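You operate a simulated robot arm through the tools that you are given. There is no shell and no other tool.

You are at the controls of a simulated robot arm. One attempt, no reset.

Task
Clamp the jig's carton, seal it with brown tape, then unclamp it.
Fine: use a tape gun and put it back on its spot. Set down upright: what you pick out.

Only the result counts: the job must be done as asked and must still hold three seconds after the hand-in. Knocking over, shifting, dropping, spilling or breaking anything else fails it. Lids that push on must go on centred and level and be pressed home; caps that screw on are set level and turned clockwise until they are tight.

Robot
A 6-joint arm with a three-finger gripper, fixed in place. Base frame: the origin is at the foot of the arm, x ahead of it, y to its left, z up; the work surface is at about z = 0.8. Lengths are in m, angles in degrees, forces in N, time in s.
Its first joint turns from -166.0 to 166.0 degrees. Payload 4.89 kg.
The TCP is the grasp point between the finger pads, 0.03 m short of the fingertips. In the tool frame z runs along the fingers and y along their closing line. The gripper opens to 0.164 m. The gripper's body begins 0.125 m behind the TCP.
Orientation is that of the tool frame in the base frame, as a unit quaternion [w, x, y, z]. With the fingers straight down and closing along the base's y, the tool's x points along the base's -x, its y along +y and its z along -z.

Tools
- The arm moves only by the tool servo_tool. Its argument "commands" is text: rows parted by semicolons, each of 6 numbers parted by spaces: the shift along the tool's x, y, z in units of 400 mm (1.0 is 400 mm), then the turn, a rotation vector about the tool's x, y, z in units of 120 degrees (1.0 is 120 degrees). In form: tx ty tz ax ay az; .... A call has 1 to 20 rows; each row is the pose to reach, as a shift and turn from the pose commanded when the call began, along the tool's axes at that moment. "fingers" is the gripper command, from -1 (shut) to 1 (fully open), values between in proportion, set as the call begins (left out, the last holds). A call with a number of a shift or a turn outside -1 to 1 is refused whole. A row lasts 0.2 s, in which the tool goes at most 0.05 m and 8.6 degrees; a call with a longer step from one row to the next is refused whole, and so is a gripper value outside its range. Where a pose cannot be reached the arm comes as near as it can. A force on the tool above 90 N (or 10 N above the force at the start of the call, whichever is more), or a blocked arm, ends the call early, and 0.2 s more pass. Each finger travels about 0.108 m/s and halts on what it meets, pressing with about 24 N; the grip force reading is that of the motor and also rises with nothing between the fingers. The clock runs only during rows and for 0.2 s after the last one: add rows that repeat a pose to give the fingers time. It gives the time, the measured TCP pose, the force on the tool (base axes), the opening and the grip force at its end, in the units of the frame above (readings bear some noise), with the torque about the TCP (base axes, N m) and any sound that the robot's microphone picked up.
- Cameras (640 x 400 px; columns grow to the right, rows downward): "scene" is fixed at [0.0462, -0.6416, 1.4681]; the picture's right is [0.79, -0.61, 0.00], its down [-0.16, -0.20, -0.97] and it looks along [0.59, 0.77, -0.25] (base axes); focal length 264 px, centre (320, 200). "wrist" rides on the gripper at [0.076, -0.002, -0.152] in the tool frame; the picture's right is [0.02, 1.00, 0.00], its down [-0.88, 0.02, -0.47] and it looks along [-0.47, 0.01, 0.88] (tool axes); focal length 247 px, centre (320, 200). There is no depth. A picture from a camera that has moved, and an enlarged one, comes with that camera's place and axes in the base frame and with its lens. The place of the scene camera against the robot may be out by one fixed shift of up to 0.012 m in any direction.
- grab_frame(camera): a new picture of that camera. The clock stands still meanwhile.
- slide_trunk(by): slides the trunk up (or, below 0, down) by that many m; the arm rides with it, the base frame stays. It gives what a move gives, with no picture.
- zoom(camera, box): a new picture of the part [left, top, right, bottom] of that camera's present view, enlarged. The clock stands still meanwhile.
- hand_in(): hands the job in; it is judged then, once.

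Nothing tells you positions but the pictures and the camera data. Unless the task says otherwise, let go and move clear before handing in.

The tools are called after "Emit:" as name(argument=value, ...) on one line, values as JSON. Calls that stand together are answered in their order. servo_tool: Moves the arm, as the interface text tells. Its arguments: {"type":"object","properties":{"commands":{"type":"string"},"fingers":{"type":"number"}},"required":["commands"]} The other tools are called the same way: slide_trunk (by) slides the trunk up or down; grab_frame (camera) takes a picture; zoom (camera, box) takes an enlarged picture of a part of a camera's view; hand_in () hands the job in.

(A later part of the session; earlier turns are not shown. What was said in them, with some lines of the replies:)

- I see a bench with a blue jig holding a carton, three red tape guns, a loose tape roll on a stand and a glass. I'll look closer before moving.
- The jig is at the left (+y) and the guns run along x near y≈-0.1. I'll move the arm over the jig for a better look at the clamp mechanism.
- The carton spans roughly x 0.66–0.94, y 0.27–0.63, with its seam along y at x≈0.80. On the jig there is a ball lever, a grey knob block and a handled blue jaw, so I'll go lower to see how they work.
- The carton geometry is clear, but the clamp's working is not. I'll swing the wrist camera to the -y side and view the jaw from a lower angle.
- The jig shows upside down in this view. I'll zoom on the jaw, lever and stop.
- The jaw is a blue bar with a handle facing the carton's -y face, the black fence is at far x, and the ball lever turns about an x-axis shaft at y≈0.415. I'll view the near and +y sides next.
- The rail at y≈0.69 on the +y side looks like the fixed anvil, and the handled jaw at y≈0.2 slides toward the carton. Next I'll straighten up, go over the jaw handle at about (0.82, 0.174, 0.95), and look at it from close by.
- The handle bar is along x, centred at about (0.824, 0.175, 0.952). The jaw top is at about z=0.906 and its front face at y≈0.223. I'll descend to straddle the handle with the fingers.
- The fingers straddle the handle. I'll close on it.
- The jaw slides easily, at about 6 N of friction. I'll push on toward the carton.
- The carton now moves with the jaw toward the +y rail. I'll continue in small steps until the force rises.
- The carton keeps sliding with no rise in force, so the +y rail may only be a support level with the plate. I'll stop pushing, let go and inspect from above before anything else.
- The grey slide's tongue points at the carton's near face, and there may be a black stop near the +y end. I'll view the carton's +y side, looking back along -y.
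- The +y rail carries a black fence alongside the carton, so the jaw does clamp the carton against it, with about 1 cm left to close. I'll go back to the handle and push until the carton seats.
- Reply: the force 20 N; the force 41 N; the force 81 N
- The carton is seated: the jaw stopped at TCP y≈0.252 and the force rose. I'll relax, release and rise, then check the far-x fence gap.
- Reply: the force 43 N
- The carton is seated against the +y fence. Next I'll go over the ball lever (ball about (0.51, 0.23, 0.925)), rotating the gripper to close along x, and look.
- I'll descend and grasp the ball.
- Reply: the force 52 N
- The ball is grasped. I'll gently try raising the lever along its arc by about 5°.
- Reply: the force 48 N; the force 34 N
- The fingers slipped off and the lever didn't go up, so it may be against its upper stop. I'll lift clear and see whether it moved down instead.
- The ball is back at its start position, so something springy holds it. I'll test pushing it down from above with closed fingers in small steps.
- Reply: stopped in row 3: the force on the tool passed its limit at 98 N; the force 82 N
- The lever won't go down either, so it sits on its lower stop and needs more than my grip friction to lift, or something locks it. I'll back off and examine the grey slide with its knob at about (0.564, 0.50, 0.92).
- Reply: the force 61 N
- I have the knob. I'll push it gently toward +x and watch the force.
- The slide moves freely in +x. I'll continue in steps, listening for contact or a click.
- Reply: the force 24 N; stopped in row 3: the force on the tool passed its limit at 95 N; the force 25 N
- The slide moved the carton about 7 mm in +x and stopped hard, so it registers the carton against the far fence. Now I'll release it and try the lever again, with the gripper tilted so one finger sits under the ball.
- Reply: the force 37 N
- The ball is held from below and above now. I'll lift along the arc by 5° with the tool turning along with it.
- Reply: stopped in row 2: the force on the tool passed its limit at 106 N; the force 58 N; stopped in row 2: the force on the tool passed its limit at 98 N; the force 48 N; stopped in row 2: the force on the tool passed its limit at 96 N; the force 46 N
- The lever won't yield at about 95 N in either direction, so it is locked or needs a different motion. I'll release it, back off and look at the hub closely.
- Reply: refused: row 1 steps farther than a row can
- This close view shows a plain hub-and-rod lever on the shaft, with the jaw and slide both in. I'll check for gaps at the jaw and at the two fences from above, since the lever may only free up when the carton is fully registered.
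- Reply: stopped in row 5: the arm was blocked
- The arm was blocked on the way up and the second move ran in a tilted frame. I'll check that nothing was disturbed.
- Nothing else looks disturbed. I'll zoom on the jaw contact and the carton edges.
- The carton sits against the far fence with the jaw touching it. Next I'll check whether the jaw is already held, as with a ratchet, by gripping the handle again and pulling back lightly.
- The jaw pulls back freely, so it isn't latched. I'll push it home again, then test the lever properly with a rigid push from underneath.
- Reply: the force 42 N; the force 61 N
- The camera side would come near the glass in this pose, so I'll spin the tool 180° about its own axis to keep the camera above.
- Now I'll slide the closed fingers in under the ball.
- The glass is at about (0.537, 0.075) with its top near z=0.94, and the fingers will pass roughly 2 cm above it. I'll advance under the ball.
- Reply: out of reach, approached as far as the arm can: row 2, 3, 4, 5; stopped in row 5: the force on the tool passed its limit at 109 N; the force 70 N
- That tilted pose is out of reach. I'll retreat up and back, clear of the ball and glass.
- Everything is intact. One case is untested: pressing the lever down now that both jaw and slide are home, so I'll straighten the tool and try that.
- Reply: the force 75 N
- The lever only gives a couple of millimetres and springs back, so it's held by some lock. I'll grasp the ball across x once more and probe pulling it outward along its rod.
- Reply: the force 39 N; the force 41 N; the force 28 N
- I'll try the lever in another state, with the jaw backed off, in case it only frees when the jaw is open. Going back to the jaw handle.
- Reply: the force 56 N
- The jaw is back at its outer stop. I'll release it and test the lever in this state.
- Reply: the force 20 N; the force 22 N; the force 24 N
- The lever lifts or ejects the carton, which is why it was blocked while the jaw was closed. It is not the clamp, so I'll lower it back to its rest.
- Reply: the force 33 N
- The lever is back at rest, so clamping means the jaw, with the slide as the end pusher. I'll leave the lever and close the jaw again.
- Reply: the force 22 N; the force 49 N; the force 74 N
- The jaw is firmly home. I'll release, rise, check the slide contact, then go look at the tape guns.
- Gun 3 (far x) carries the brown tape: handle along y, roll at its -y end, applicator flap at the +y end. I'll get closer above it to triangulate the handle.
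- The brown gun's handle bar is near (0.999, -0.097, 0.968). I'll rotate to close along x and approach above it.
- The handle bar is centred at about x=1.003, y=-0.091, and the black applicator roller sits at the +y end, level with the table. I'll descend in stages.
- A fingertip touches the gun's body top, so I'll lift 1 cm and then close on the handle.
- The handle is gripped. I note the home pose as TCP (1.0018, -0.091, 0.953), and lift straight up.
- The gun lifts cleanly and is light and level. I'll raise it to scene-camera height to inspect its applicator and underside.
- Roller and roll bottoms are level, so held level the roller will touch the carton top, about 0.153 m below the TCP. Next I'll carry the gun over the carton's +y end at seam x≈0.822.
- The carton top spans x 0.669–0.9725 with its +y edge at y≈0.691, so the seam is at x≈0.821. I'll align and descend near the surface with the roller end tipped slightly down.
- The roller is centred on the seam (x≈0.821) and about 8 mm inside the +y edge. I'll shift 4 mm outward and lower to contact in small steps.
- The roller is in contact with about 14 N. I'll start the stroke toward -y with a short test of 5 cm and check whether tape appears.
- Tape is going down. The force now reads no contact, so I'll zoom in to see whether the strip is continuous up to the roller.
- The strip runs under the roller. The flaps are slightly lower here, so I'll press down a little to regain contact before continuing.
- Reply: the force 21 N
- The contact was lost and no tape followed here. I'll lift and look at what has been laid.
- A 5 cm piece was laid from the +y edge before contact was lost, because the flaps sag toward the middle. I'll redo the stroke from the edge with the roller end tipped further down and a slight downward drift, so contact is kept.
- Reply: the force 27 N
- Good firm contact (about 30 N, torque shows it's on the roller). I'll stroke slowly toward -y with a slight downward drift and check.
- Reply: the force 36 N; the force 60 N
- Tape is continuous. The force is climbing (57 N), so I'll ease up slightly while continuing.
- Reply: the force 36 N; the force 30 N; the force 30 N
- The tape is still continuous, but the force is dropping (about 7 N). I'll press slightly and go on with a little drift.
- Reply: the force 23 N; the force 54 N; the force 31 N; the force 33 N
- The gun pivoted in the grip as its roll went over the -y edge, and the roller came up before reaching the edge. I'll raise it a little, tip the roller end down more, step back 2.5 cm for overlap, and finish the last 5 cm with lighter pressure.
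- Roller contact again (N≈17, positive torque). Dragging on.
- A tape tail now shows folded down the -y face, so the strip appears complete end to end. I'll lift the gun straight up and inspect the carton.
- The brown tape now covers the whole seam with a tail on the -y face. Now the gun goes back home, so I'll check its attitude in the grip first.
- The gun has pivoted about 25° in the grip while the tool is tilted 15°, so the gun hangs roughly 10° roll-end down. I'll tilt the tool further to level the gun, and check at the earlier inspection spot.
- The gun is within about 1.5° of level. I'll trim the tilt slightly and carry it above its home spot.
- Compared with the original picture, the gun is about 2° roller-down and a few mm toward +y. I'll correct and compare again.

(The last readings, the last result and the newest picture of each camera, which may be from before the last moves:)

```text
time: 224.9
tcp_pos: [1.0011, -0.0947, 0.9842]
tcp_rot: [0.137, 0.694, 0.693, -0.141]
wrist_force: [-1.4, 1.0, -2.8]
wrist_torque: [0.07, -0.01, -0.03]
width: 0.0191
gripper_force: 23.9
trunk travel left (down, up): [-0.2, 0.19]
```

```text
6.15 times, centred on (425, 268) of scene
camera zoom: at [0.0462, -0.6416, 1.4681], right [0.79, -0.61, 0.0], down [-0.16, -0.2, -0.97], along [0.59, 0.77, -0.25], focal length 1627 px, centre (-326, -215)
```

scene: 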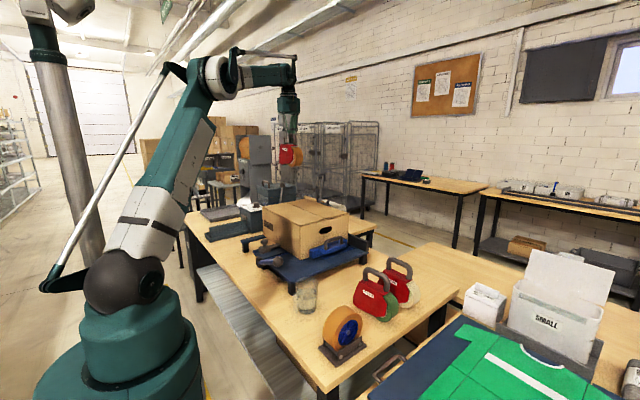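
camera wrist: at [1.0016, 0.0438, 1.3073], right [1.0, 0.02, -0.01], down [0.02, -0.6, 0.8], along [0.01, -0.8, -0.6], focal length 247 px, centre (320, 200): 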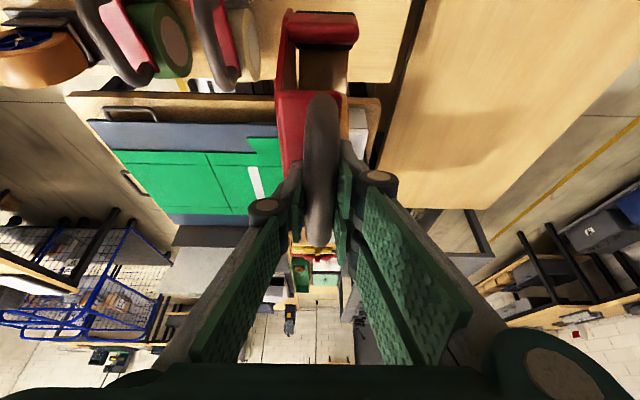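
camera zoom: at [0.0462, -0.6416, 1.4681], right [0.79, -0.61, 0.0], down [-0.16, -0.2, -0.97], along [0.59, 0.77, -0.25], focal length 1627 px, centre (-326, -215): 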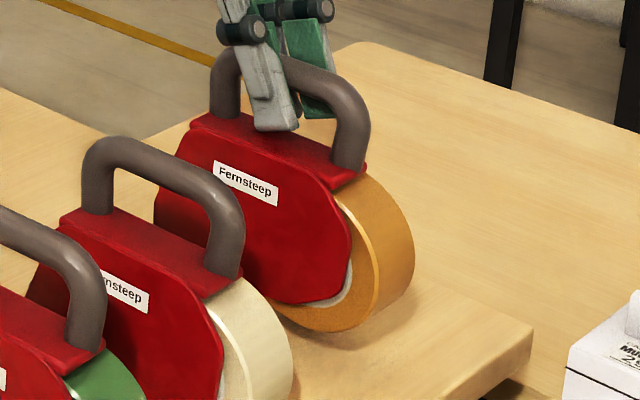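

Emit:
servo_tool(commands="0.0138 0.001 -0.0058 0 0 0; 0.0225 0.001 0.015 0 0 0; 0.0312 0.001 0.0357 0 0 0; 0.0312 0.001 0.0357 0 0 0")

Emit:
zoom(camera="scene", box=[385, 235, 465, 300])

```text
time: 225.9
tcp_pos: [1.0017, -0.088, 0.9651]
tcp_rot: [0.138, 0.694, 0.693, -0.141]
wrist_force: [-0.5, -0.7, -2.8]
wrist_torque: [0.08, -0.01, -0.01]
width: 0.0193
gripper_force: 24.2
trunk travel left (down, up): [-0.2, 0.19]
```

```text
6.15 times, centred on (425, 268) of scene
camera zoom: at [0.0462, -0.6416, 1.4681], right [0.79, -0.61, 0.0], down [-0.16, -0.2, -0.97], along [0.59, 0.77, -0.25], focal length 1627 px, centre (-326, -215)
```

zoom: 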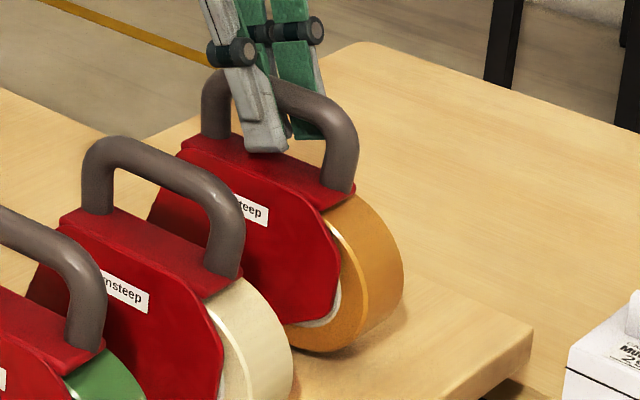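

The position matches the original picture closely, about 8 mm above the table. Lowering to touchdown.

Emit:
servo_tool(commands="0.003 0 0.0069 0 0 0; 0.006 0 0.0138 0 0 0; 0.006 0 0.0138 0 0 0")

Emit:
servo_tool(commands="0.0019 0 0.0046 0 0 0; 0.0019 0 0.0046 0 0 0")

Emit:
servo_tool(commands="0.0014 0 0.0035 0 0 0; 0.0014 0 0.0035 0 0 0")

```text
time: 226.7
tcp_pos: [1.0017, -0.0896, 0.9597]
tcp_rot: [0.138, 0.694, 0.693, -0.141]
wrist_force: [0.0, -0.1, -3.3]
wrist_torque: [0.1, 0.0, 0.01]
width: 0.0191
gripper_force: 24.2
trunk travel left (down, up): [-0.2, 0.19]
```

```text
time: 227.3
tcp_pos: [1.001, -0.0894, 0.9566]
tcp_rot: [0.138, 0.693, 0.693, -0.141]
wrist_force: [2.5, 0.0, 11.3]
wrist_torque: [0.65, -0.14, -0.14]
width: 0.019
gripper_force: 24.4
trunk travel left (down, up): [-0.2, 0.19]
```

```text
time: 227.9
tcp_pos: [1.0006, -0.0889, 0.957]
tcp_rot: [0.14, 0.693, 0.693, -0.14]
wrist_force: [9.1, -5.4, 35.4]
wrist_torque: [0.96, -0.51, -0.2]
width: 0.0193
gripper_force: 23.7
trunk travel left (down, up): [-0.2, 0.19]
```

Emit:
servo_tool(commands="-0.0014 0 -0.0035 0 0.006 0; -0.0014 0 -0.0035 0 0.012 0; -0.0014 0 -0.0035 0 0.012 0")

Emit:
zoom(camera="scene", box=[385, 235, 465, 300])

```text
time: 228.7
tcp_pos: [1.0013, -0.0891, 0.9572]
tcp_rot: [0.13, 0.695, 0.695, -0.131]
wrist_force: [2.7, -7.1, 16.1]
wrist_torque: [-0.46, 0.02, 0.07]
width: 0.0189
gripper_force: 24.4
trunk travel left (down, up): [-0.2, 0.19]
```

```text
6.15 times, centred on (425, 268) of scene
camera zoom: at [0.0462, -0.6416, 1.4681], right [0.79, -0.61, 0.0], down [-0.16, -0.2, -0.97], along [0.59, 0.77, -0.25], focal length 1627 px, centre (-326, -215)
```

zoom: 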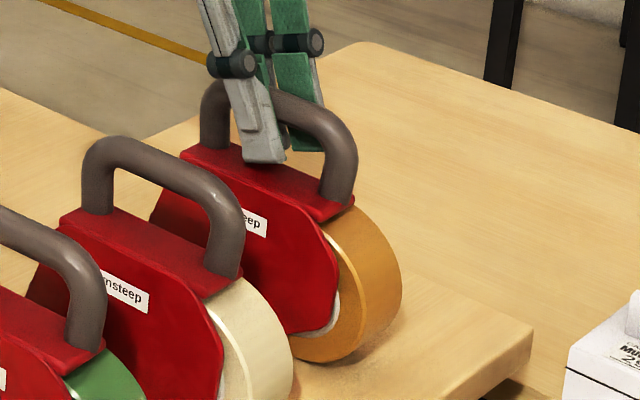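

The gun is down, level and within 1–2 mm of its original picture position. Release and retreat along the tool axis.

Emit:
servo_tool(commands="0 0 -0.001 0 0 0; 0 0 -0.001 0 0 0; 0 0 -0.001 0 0 0", fingers=-0.35)

Emit:
servo_tool(commands="0 0 -0.03 0 0 0; 0 0 -0.08 0 0 0; 0 0 -0.16 0 0 0; 0 0 -0.26 0 0 0; 0 0 -0.36 0 0 0; 0 0 -0.46 0 0 0; 0 0 -0.46 0 0 0")

Emit:
zoom(camera="scene", box=[385, 235, 465, 300])

Emit:
grab_frame(camera="scene")

```text
time: 229.5
tcp_pos: [1.0023, -0.0892, 0.9572]
tcp_rot: [0.13, 0.695, 0.695, -0.132]
wrist_force: [-0.7, 0.1, -0.1]
wrist_torque: [-0.01, 0.04, 0.0]
width: 0.0533
gripper_force: 0.1
trunk travel left (down, up): [-0.2, 0.19]
```

```text
time: 231.1
tcp_pos: [1.0001, -0.0203, 1.1304]
tcp_rot: [0.129, 0.696, 0.694, -0.132]
wrist_force: [0.0, 0.7, 0.6]
wrist_torque: [0.05, -0.06, 0.03]
width: 0.0533
gripper_force: 0.1
trunk travel left (down, up): [-0.2, 0.19]
```

```text
6.15 times, centred on (425, 268) of scene
camera zoom: at [0.0462, -0.6416, 1.4681], right [0.79, -0.61, 0.0], down [-0.16, -0.2, -0.97], along [0.59, 0.77, -0.25], focal length 1627 px, centre (-326, -215)
```

zoom: 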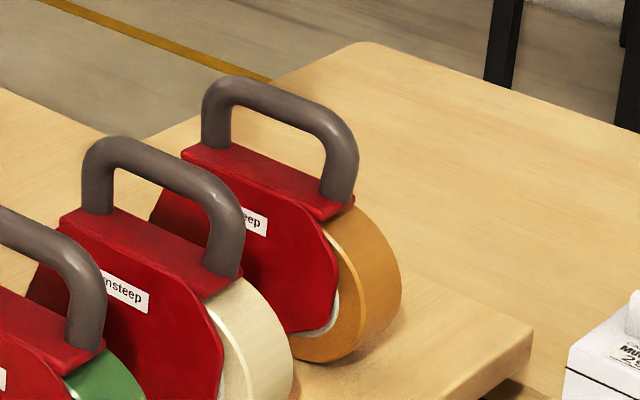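

```text
taken
```

scene: 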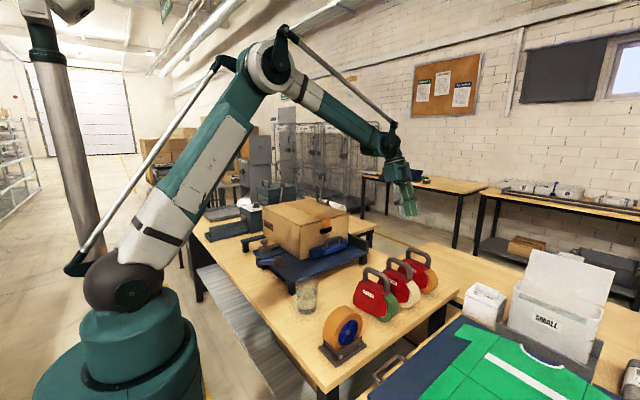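

The gun stands back on its spot. Now I'll unclamp: straighten the tool, rotate to the default orientation and go to the jaw handle.

Emit:
servo_tool(commands="0 0 -0.05 0 0.05 0; 0 0 -0.1 0 0.11 0; 0 0 -0.15 0 0.178 0; 0 0 -0.15 0 0.178 0")

Emit:
servo_tool(commands="0.03 -0.03 -0.03 0 0 -0.06; 0.08 -0.06 -0.03 0 0 -0.12; 0.13 -0.1 -0.03 0 0 -0.18; 0.18 -0.14 -0.03 0 0 -0.24; 0.23 -0.18 -0.03 0 0 -0.3; 0.28 -0.22 -0.03 0 0 -0.36; 0.33 -0.26 -0.03 0 0 -0.42; 0.38 -0.3 -0.03 0 0 -0.48; 0.43 -0.34 -0.03 0 0 -0.54; 0.48 -0.38 -0.03 0 0 -0.6; 0.53 -0.41 -0.03 0 0 -0.66; 0.57 -0.43 -0.03 0 0 -0.72; 0.6 -0.44 -0.03 0 0 -0.75; 0.6 -0.44 -0.03 0 0 -0.75", fingers=-0.6)

Emit:
grab_frame(camera="wrist")

```text
time: 232.1
tcp_pos: [1.0013, -0.0003, 1.1864]
tcp_rot: [-0.003, 0.708, 0.706, -0.001]
wrist_force: [-0.9, -0.3, -0.2]
wrist_torque: [0.09, -0.06, 0.02]
width: 0.0532
gripper_force: 0.1
trunk travel left (down, up): [-0.2, 0.19]
```

```text
time: 235.1
tcp_pos: [0.8252, 0.241, 1.1973]
tcp_rot: [-0.002, 0.001, 1.0, 0.0]
wrist_force: [0.2, 0.4, -0.5]
wrist_torque: [-0.05, 0.01, 0.01]
width: 0.0327
gripper_force: 0.1
trunk travel left (down, up): [-0.2, 0.19]
```

```text
taken
camera wrist: at [0.7498, 0.2391, 1.3486], right [-0.02, 1.0, 0.0], down [0.88, 0.02, 0.47], along [0.47, 0.01, -0.88], focal length 247 px, centre (320, 200)
```

wrist: 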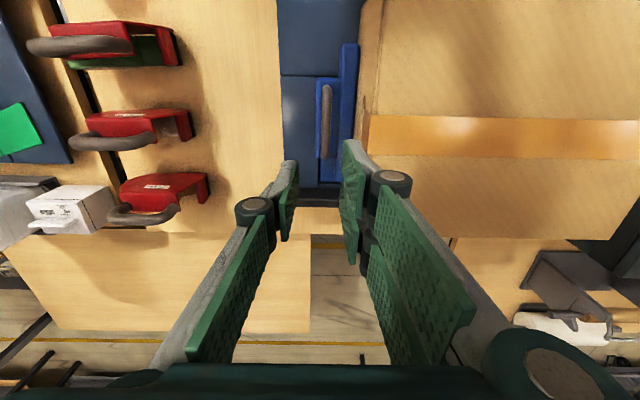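

Emit:
servo_tool(commands="0.002 0.025 0.1 0 0 0; 0.002 0.025 0.22 0 0 0; 0.002 0.025 0.34 0 0 0; 0.002 0.025 0.46 0 0 0; 0.002 0.025 0.56 0 0 0; 0.002 0.025 0.613 0 0 0; 0.002 0.025 0.613 0 0 0")

Emit:
servo_tool(commands="0 0 0 0 0 0; 0 0 0 0 0 0; 0 0 0 0 0 0", fingers=-1)

Emit:
servo_tool(commands="0 -0.025 0 0 0 0; 0 -0.05 0 0 0 0; 0 -0.075 0 0 0 0; 0 -0.1 0 0 0 0; 0 -0.125 0 0 0 0; 0 -0.15 0 0 0 0; 0 -0.17 0 0 0 0; 0 -0.187 0 0 0 0; 0 -0.187 0 0 0 0")

Emit:
zoom(camera="scene", box=[240, 180, 400, 290])

```text
time: 236.7
tcp_pos: [0.823, 0.2521, 0.9512]
tcp_rot: [-0.001, 0.0, 1.0, 0.0]
wrist_force: [0.8, -0.2, -0.4]
wrist_torque: [-0.03, 0.05, -0.03]
width: 0.0328
gripper_force: 0.0
trunk travel left (down, up): [-0.2, 0.19]
```

```text
time: 237.5
tcp_pos: [0.8236, 0.2517, 0.9509]
tcp_rot: [-0.003, -0.001, 1.0, 0.0]
wrist_force: [-4.3, -1.8, -4.5]
wrist_torque: [0.0, -0.07, 0.1]
width: 0.013
gripper_force: 45.1
trunk travel left (down, up): [-0.2, 0.19]
```

```text
time: 239.5
tcp_pos: [0.8253, 0.1749, 0.9526]
tcp_rot: [-0.001, 0.0, 1.0, 0.001]
wrist_force: [-26.1, 2.6, -6.9]
wrist_torque: [-0.02, 0.35, 0.19]
width: 0.0131
gripper_force: 45.1
trunk travel left (down, up): [-0.2, 0.19]
```

```text
3.64 times, centred on (320, 235) of scene
camera zoom: at [0.0462, -0.6416, 1.4681], right [0.79, -0.61, 0.0], down [-0.16, -0.2, -0.97], along [0.59, 0.77, -0.25], focal length 962 px, centre (320, 73)
```

zoom: 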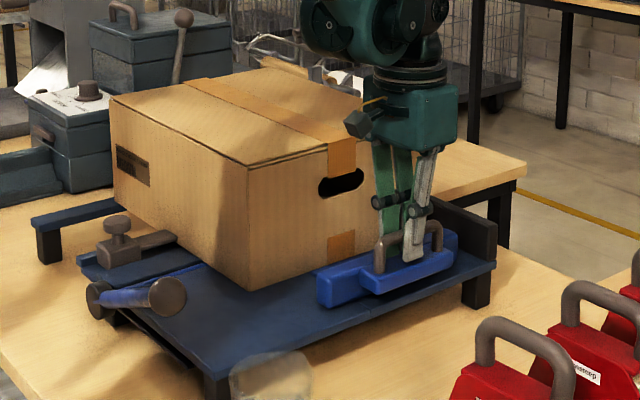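

The jaw is back at its open stop. Next I'll retract the grey slide to where it started.

Emit:
servo_tool(commands="0 0.002 0 0 0 0; 0 0.002 0 0 0 0; 0 0.002 -0.1 0 0 0; 0 0.002 -0.22 0 0 0; 0 0.002 -0.34 0 0 0; 0 0.002 -0.46 0 0 0; 0 0.002 -0.58 0 0 0; 0 0.002 -0.7 0 0 0; 0 0.002 -0.7 0 0 0", fingers=-0.6)

Emit:
servo_tool(commands="0.05 0.06 0 0 0 -0.06; 0.1 0.13 0 0 0 -0.12; 0.15 0.2 0 0 0 -0.18; 0.2 0.27 0 0 0 -0.24; 0.25 0.34 0 0 0 -0.3; 0.3 0.41 0 0 0 -0.36; 0.35 0.48 0 0 0 -0.42; 0.4 0.55 0 0 0 -0.48; 0.45 0.62 0 0 0 -0.54; 0.5 0.69 0 0 0 -0.6; 0.55 0.75 0 0 0 -0.66; 0.59 0.79 0 0 0 -0.72; 0.605 0.8125 0 0 0 -0.75; 0.605 0.8125 0 0 0 -0.75", fingers=-0.2)

Emit:
grab_frame(camera="wrist")

```text
time: 241.5
tcp_pos: [0.824, 0.1767, 1.232]
tcp_rot: [-0.002, 0.0, 1.0, 0.0]
wrist_force: [0.0, 0.0, 0.4]
wrist_torque: [0.0, -0.08, 0.04]
width: 0.0328
gripper_force: 0.1
trunk travel left (down, up): [-0.2, 0.19]
```

```text
time: 244.5
tcp_pos: [0.5835, 0.5018, 1.2332]
tcp_rot: [-0.001, -0.707, 0.708, 0.001]
wrist_force: [0.3, -0.1, 0.2]
wrist_torque: [-0.05, -0.05, 0.03]
width: 0.0654
gripper_force: 0.0
trunk travel left (down, up): [-0.2, 0.19]
```

```text
taken
camera wrist: at [0.5846, 0.425, 1.3852], right [-1.0, -0.02, 0.0], down [-0.02, 0.88, 0.47], along [-0.01, 0.47, -0.88], focal length 247 px, centre (320, 200)
```

wrist: 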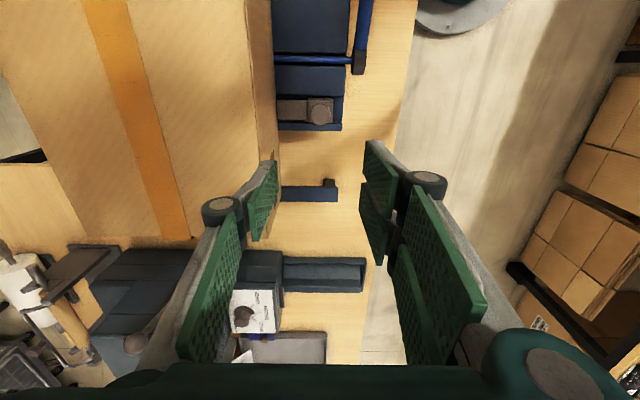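

Emit:
servo_tool(commands="0.004 0 0.1 0 0 0; 0.004 0 0.22 0 0 0; 0.004 0 0.34 0 0 0; 0.004 0 0.46 0 0 0; 0.004 0 0.58 0 0 0; 0.004 0 0.7 0 0 0; 0.004 0 0.77 0 0 0; 0.004 0 0.77 0 0 0")

Emit:
servo_tool(commands="0 0 0 0 0 0; 0 0 0 0 0 0; 0 0 0 0 0 0", fingers=-1)

Emit:
servo_tool(commands="0 0.0125 0 0 0 0; 0 0.025 0 0 0 0; 0 0.0375 0 0 0 0; 0 0.047 0 0 0 0; 0 0.047 0 0 0 0")

Emit:
zoom(camera="scene", box=[220, 200, 320, 280])

```text
time: 246.3
tcp_pos: [0.5847, 0.4999, 0.9239]
tcp_rot: [0.001, 0.708, -0.707, -0.002]
wrist_force: [0.4, 1.3, 0.2]
wrist_torque: [-0.05, 0.06, -0.03]
width: 0.0656
gripper_force: 0.0
trunk travel left (down, up): [-0.2, 0.19]
```

```text
time: 247.1
tcp_pos: [0.5819, 0.4984, 0.9251]
tcp_rot: [0.001, 0.707, -0.707, -0.001]
wrist_force: [-30.4, -5.3, -15.6]
wrist_torque: [0.0, 0.29, 0.09]
width: 0.0357
gripper_force: 45.3
trunk travel left (down, up): [-0.2, 0.19]
```

```text
time: 248.3
tcp_pos: [0.5653, 0.5, 0.9242]
tcp_rot: [-0.001, -0.707, 0.707, 0.001]
wrist_force: [14.0, 1.2, 12.9]
wrist_torque: [-0.07, -0.12, -0.06]
width: 0.0354
gripper_force: 44.6
trunk travel left (down, up): [-0.2, 0.19]
```

```text
5.00 times, centred on (270, 240) of scene
camera zoom: at [0.0462, -0.6416, 1.4681], right [0.79, -0.61, 0.0], down [-0.16, -0.2, -0.97], along [0.59, 0.77, -0.25], focal length 1322 px, centre (570, 0)
```

zoom: 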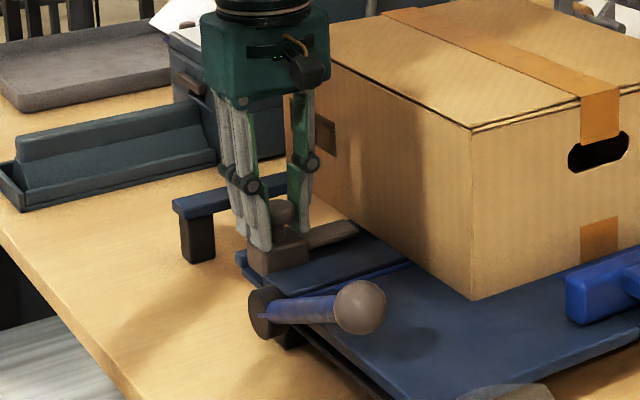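

The slide is back at its outer stop. I'll release it, rise clear, and check the tape's +y end and the whole scene.

Emit:
servo_tool(commands="0 0 0 0 0 0; 0 0 0 0 0 0; 0 0 -0.1 0 0 0; 0 0 -0.2 0 0 0; 0 0 -0.3 0 0 0; 0 0 -0.42 0 0 0; 0 0 -0.54 0 0 0; 0 0 -0.66 0 0 0; 0 0 -0.78 0 0 0; 0 0 -0.9 0 0 0; 0 0 -1.0 0 0 0; 0 0 -1.0 0 0 0", fingers=-0.2)

Emit:
grab_frame(camera="wrist")

Emit:
grab_frame(camera="scene")

Emit:
zoom(camera="scene", box=[230, 180, 390, 290])

Emit:
zoom(camera="scene", box=[290, 240, 450, 360])

```text
time: 250.9
tcp_pos: [0.5673, 0.4978, 1.3239]
tcp_rot: [-0.001, -0.707, 0.707, 0.002]
wrist_force: [0.3, 0.2, -0.9]
wrist_torque: [0.03, -0.05, 0.04]
width: 0.0658
gripper_force: 0.0
trunk travel left (down, up): [-0.2, 0.19]
```

```text
taken
camera wrist: at [0.568, 0.4212, 1.4763], right [-1.0, -0.02, 0.0], down [-0.02, 0.88, 0.47], along [-0.01, 0.47, -0.88], focal length 247 px, centre (320, 200)
```

wrist: 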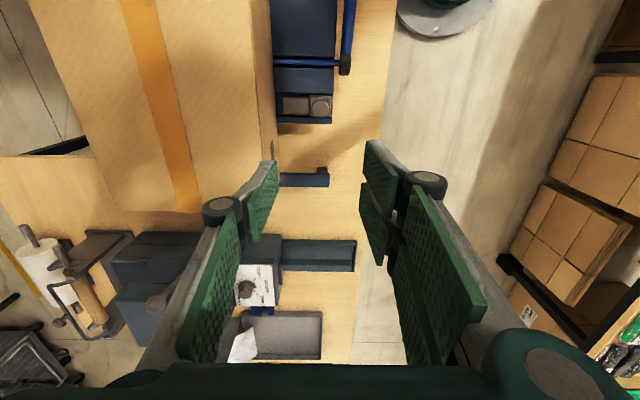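

```text
taken
```

scene: 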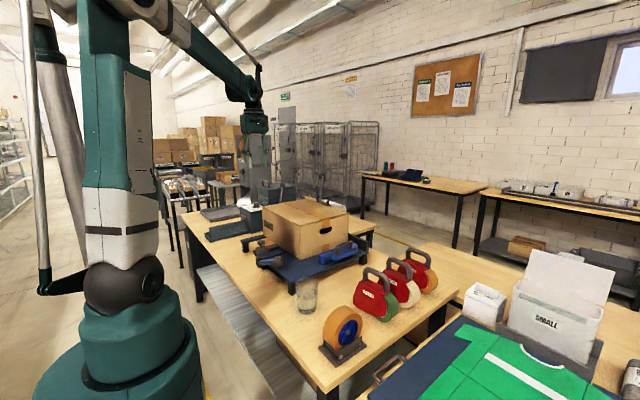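

```text
3.64 times, centred on (310, 235) of scene
camera zoom: at [0.0462, -0.6416, 1.4681], right [0.79, -0.61, 0.0], down [-0.16, -0.2, -0.97], along [0.59, 0.77, -0.25], focal length 962 px, centre (356, 73)
```

zoom: 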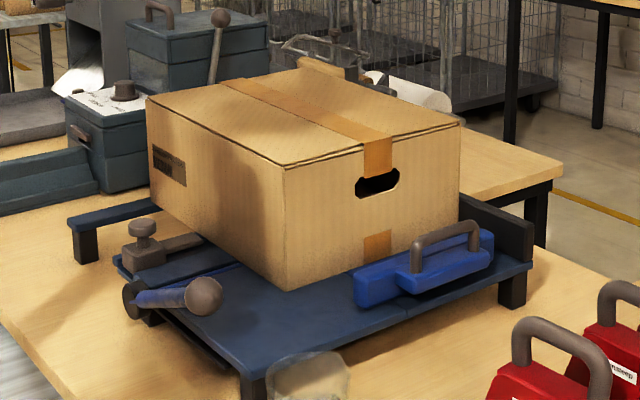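

```text
3.33 times, centred on (370, 300) of scene
camera zoom: at [0.0462, -0.6416, 1.4681], right [0.79, -0.61, 0.0], down [-0.16, -0.2, -0.97], along [0.59, 0.77, -0.25], focal length 882 px, centre (153, -133)
```

zoom: 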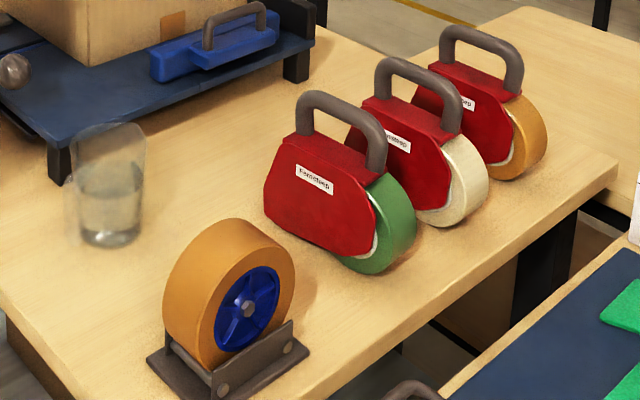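

Jaw, slide, lever and guns look just as at the start, and the seam is taped. I'll check the +y end of the tape before handing in.

Emit:
servo_tool(commands="0 0 -0.03 0 0 0.07; -0.03 0 -0.05 0 0 0.14; -0.06 0 -0.05 0 0 0.21; -0.1 0 -0.05 0 0 0.28; -0.14 0 -0.05 0 0 0.35; -0.18 0 -0.05 0 0 0.42; -0.22 0 -0.05 0 0 0.49; -0.26 -0.04 -0.05 0 0 0.56; -0.3 -0.08 -0.05 0 0 0.63; -0.34 -0.12 -0.05 0 0 0.7; -0.38 -0.16 -0.05 0 0 0.77; -0.42 -0.2 -0.05 0 0 0.84; -0.45 -0.22 -0.05 0 0 0.91; -0.45 -0.22 -0.05 0 0 0.98; -0.45 -0.22 -0.05 0 0 1.0")

Emit:
servo_tool(commands="0 0 0 0 0 0.07; 0 0 0 0 0 0.14; 0 0 0 0 0 0.21; 0 0 0 0 0 0.28; 0 0 0 0 0 0.35; 0 0 0 0 0 0.42; 0 0 0 0 0 0.49; 0 0 0 0 0 0.5; 0 0 0 0 0 0.5")

Emit:
grab_frame(camera="wrist")

```text
time: 254.1
tcp_pos: [0.6539, 0.6806, 1.3447]
tcp_rot: [-0.002, 0.26, 0.966, 0.0]
wrist_force: [0.0, -1.1, -0.7]
wrist_torque: [-0.01, 0.01, -0.02]
width: 0.0657
gripper_force: 0.1
trunk travel left (down, up): [-0.2, 0.19]
```

```text
time: 256.1
tcp_pos: [0.6543, 0.6801, 1.3452]
tcp_rot: [-0.001, 0.707, 0.707, -0.001]
wrist_force: [0.8, -0.3, 0.2]
wrist_torque: [-0.01, 0.01, 0.0]
width: 0.0658
gripper_force: 0.1
trunk travel left (down, up): [-0.2, 0.19]
```

```text
taken
camera wrist: at [0.652, 0.756, 1.4965], right [1.0, 0.02, 0.0], down [0.02, -0.88, 0.47], along [0.01, -0.47, -0.88], focal length 247 px, centre (320, 200)
```

wrist: 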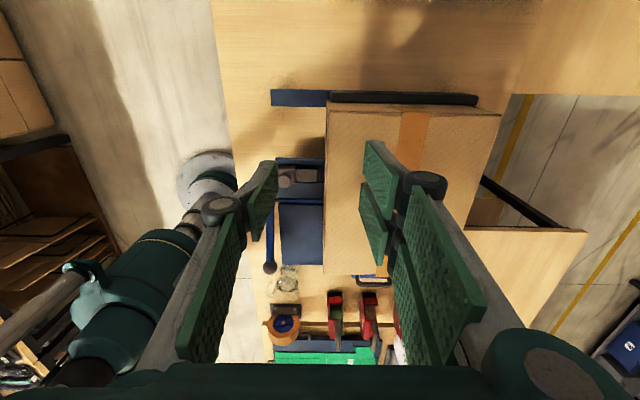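

Emit:
zoom(camera="wrist", box=[320, 80, 510, 200])

Emit:
zoom(camera="wrist", box=[385, 90, 450, 135])

```text
3.33 times, centred on (415, 140) of wrist
camera zoom: at [0.652, 0.756, 1.4965], right [1.0, 0.02, 0.0], down [0.02, -0.88, 0.47], along [0.01, -0.47, -0.88], focal length 823 px, centre (3, 400)
```

zoom: 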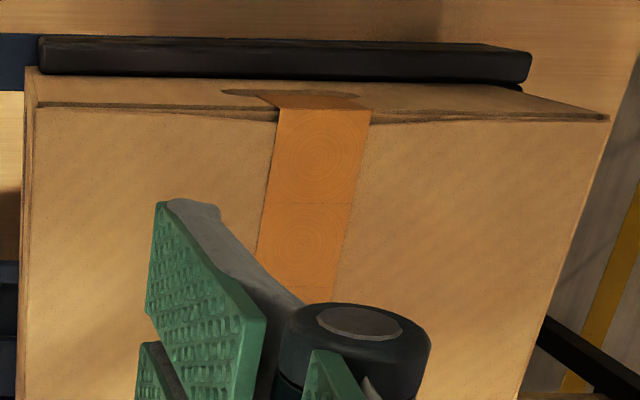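

```text
8.89 times, centred on (418, 112) of wrist
camera zoom: at [0.652, 0.756, 1.4965], right [1.0, 0.02, 0.0], down [0.02, -0.88, 0.47], along [0.01, -0.47, -0.88], focal length 2195 px, centre (-547, 978)
```

zoom: 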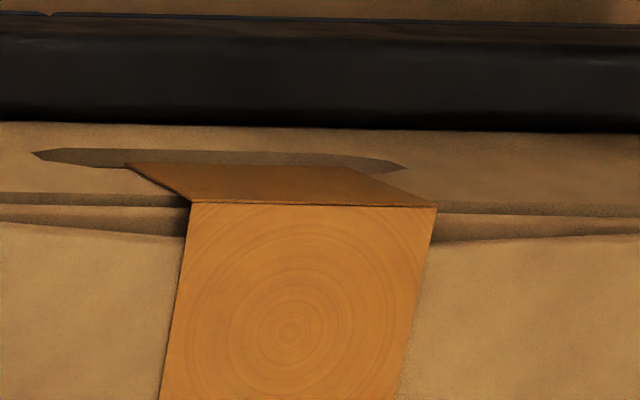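

Tape tails fold over both ends, the seam is fully sealed, the carton is unclamped, and the gun is upright on its spot. The arm is clear, so I'm handing in.

Emit:
hand_in()

```text
The job is handed in.
```

The job is handed in: the carton was clamped, sealed with brown tape and unclamped, and the tape gun is back on its spot. I checked this in the pictures, but no verdict has come back.

- **Clamp:** I pushed the jaw until the carton sat against the +y fence, and pushed the grey slide until it sat against the far fence. The jaw has no latch that I could find, so it held by friction while I taped.
- **Seal:** Brown tape covers the whole seam, with a tail folded down at both ends. The first stroke lost contact after about 5 cm, so I taped again from the +y edge. I restarted once more near the -y edge, overlapping about 2.5 cm.
- **Unclamp:** The jaw and slide are back at their starting stops. Clamping moved the carton about 3 cm in +y and 7 mm in +x, and I left it in that position in the jig.
- **Tape gun:** It stands upright within about 1–2 mm of where it was.

While looking for the clamp I worked the ball lever, which turned out to lift the carton. I had the carton up briefly and lowered the lever back to its rest. Nothing else in the scene looks moved.
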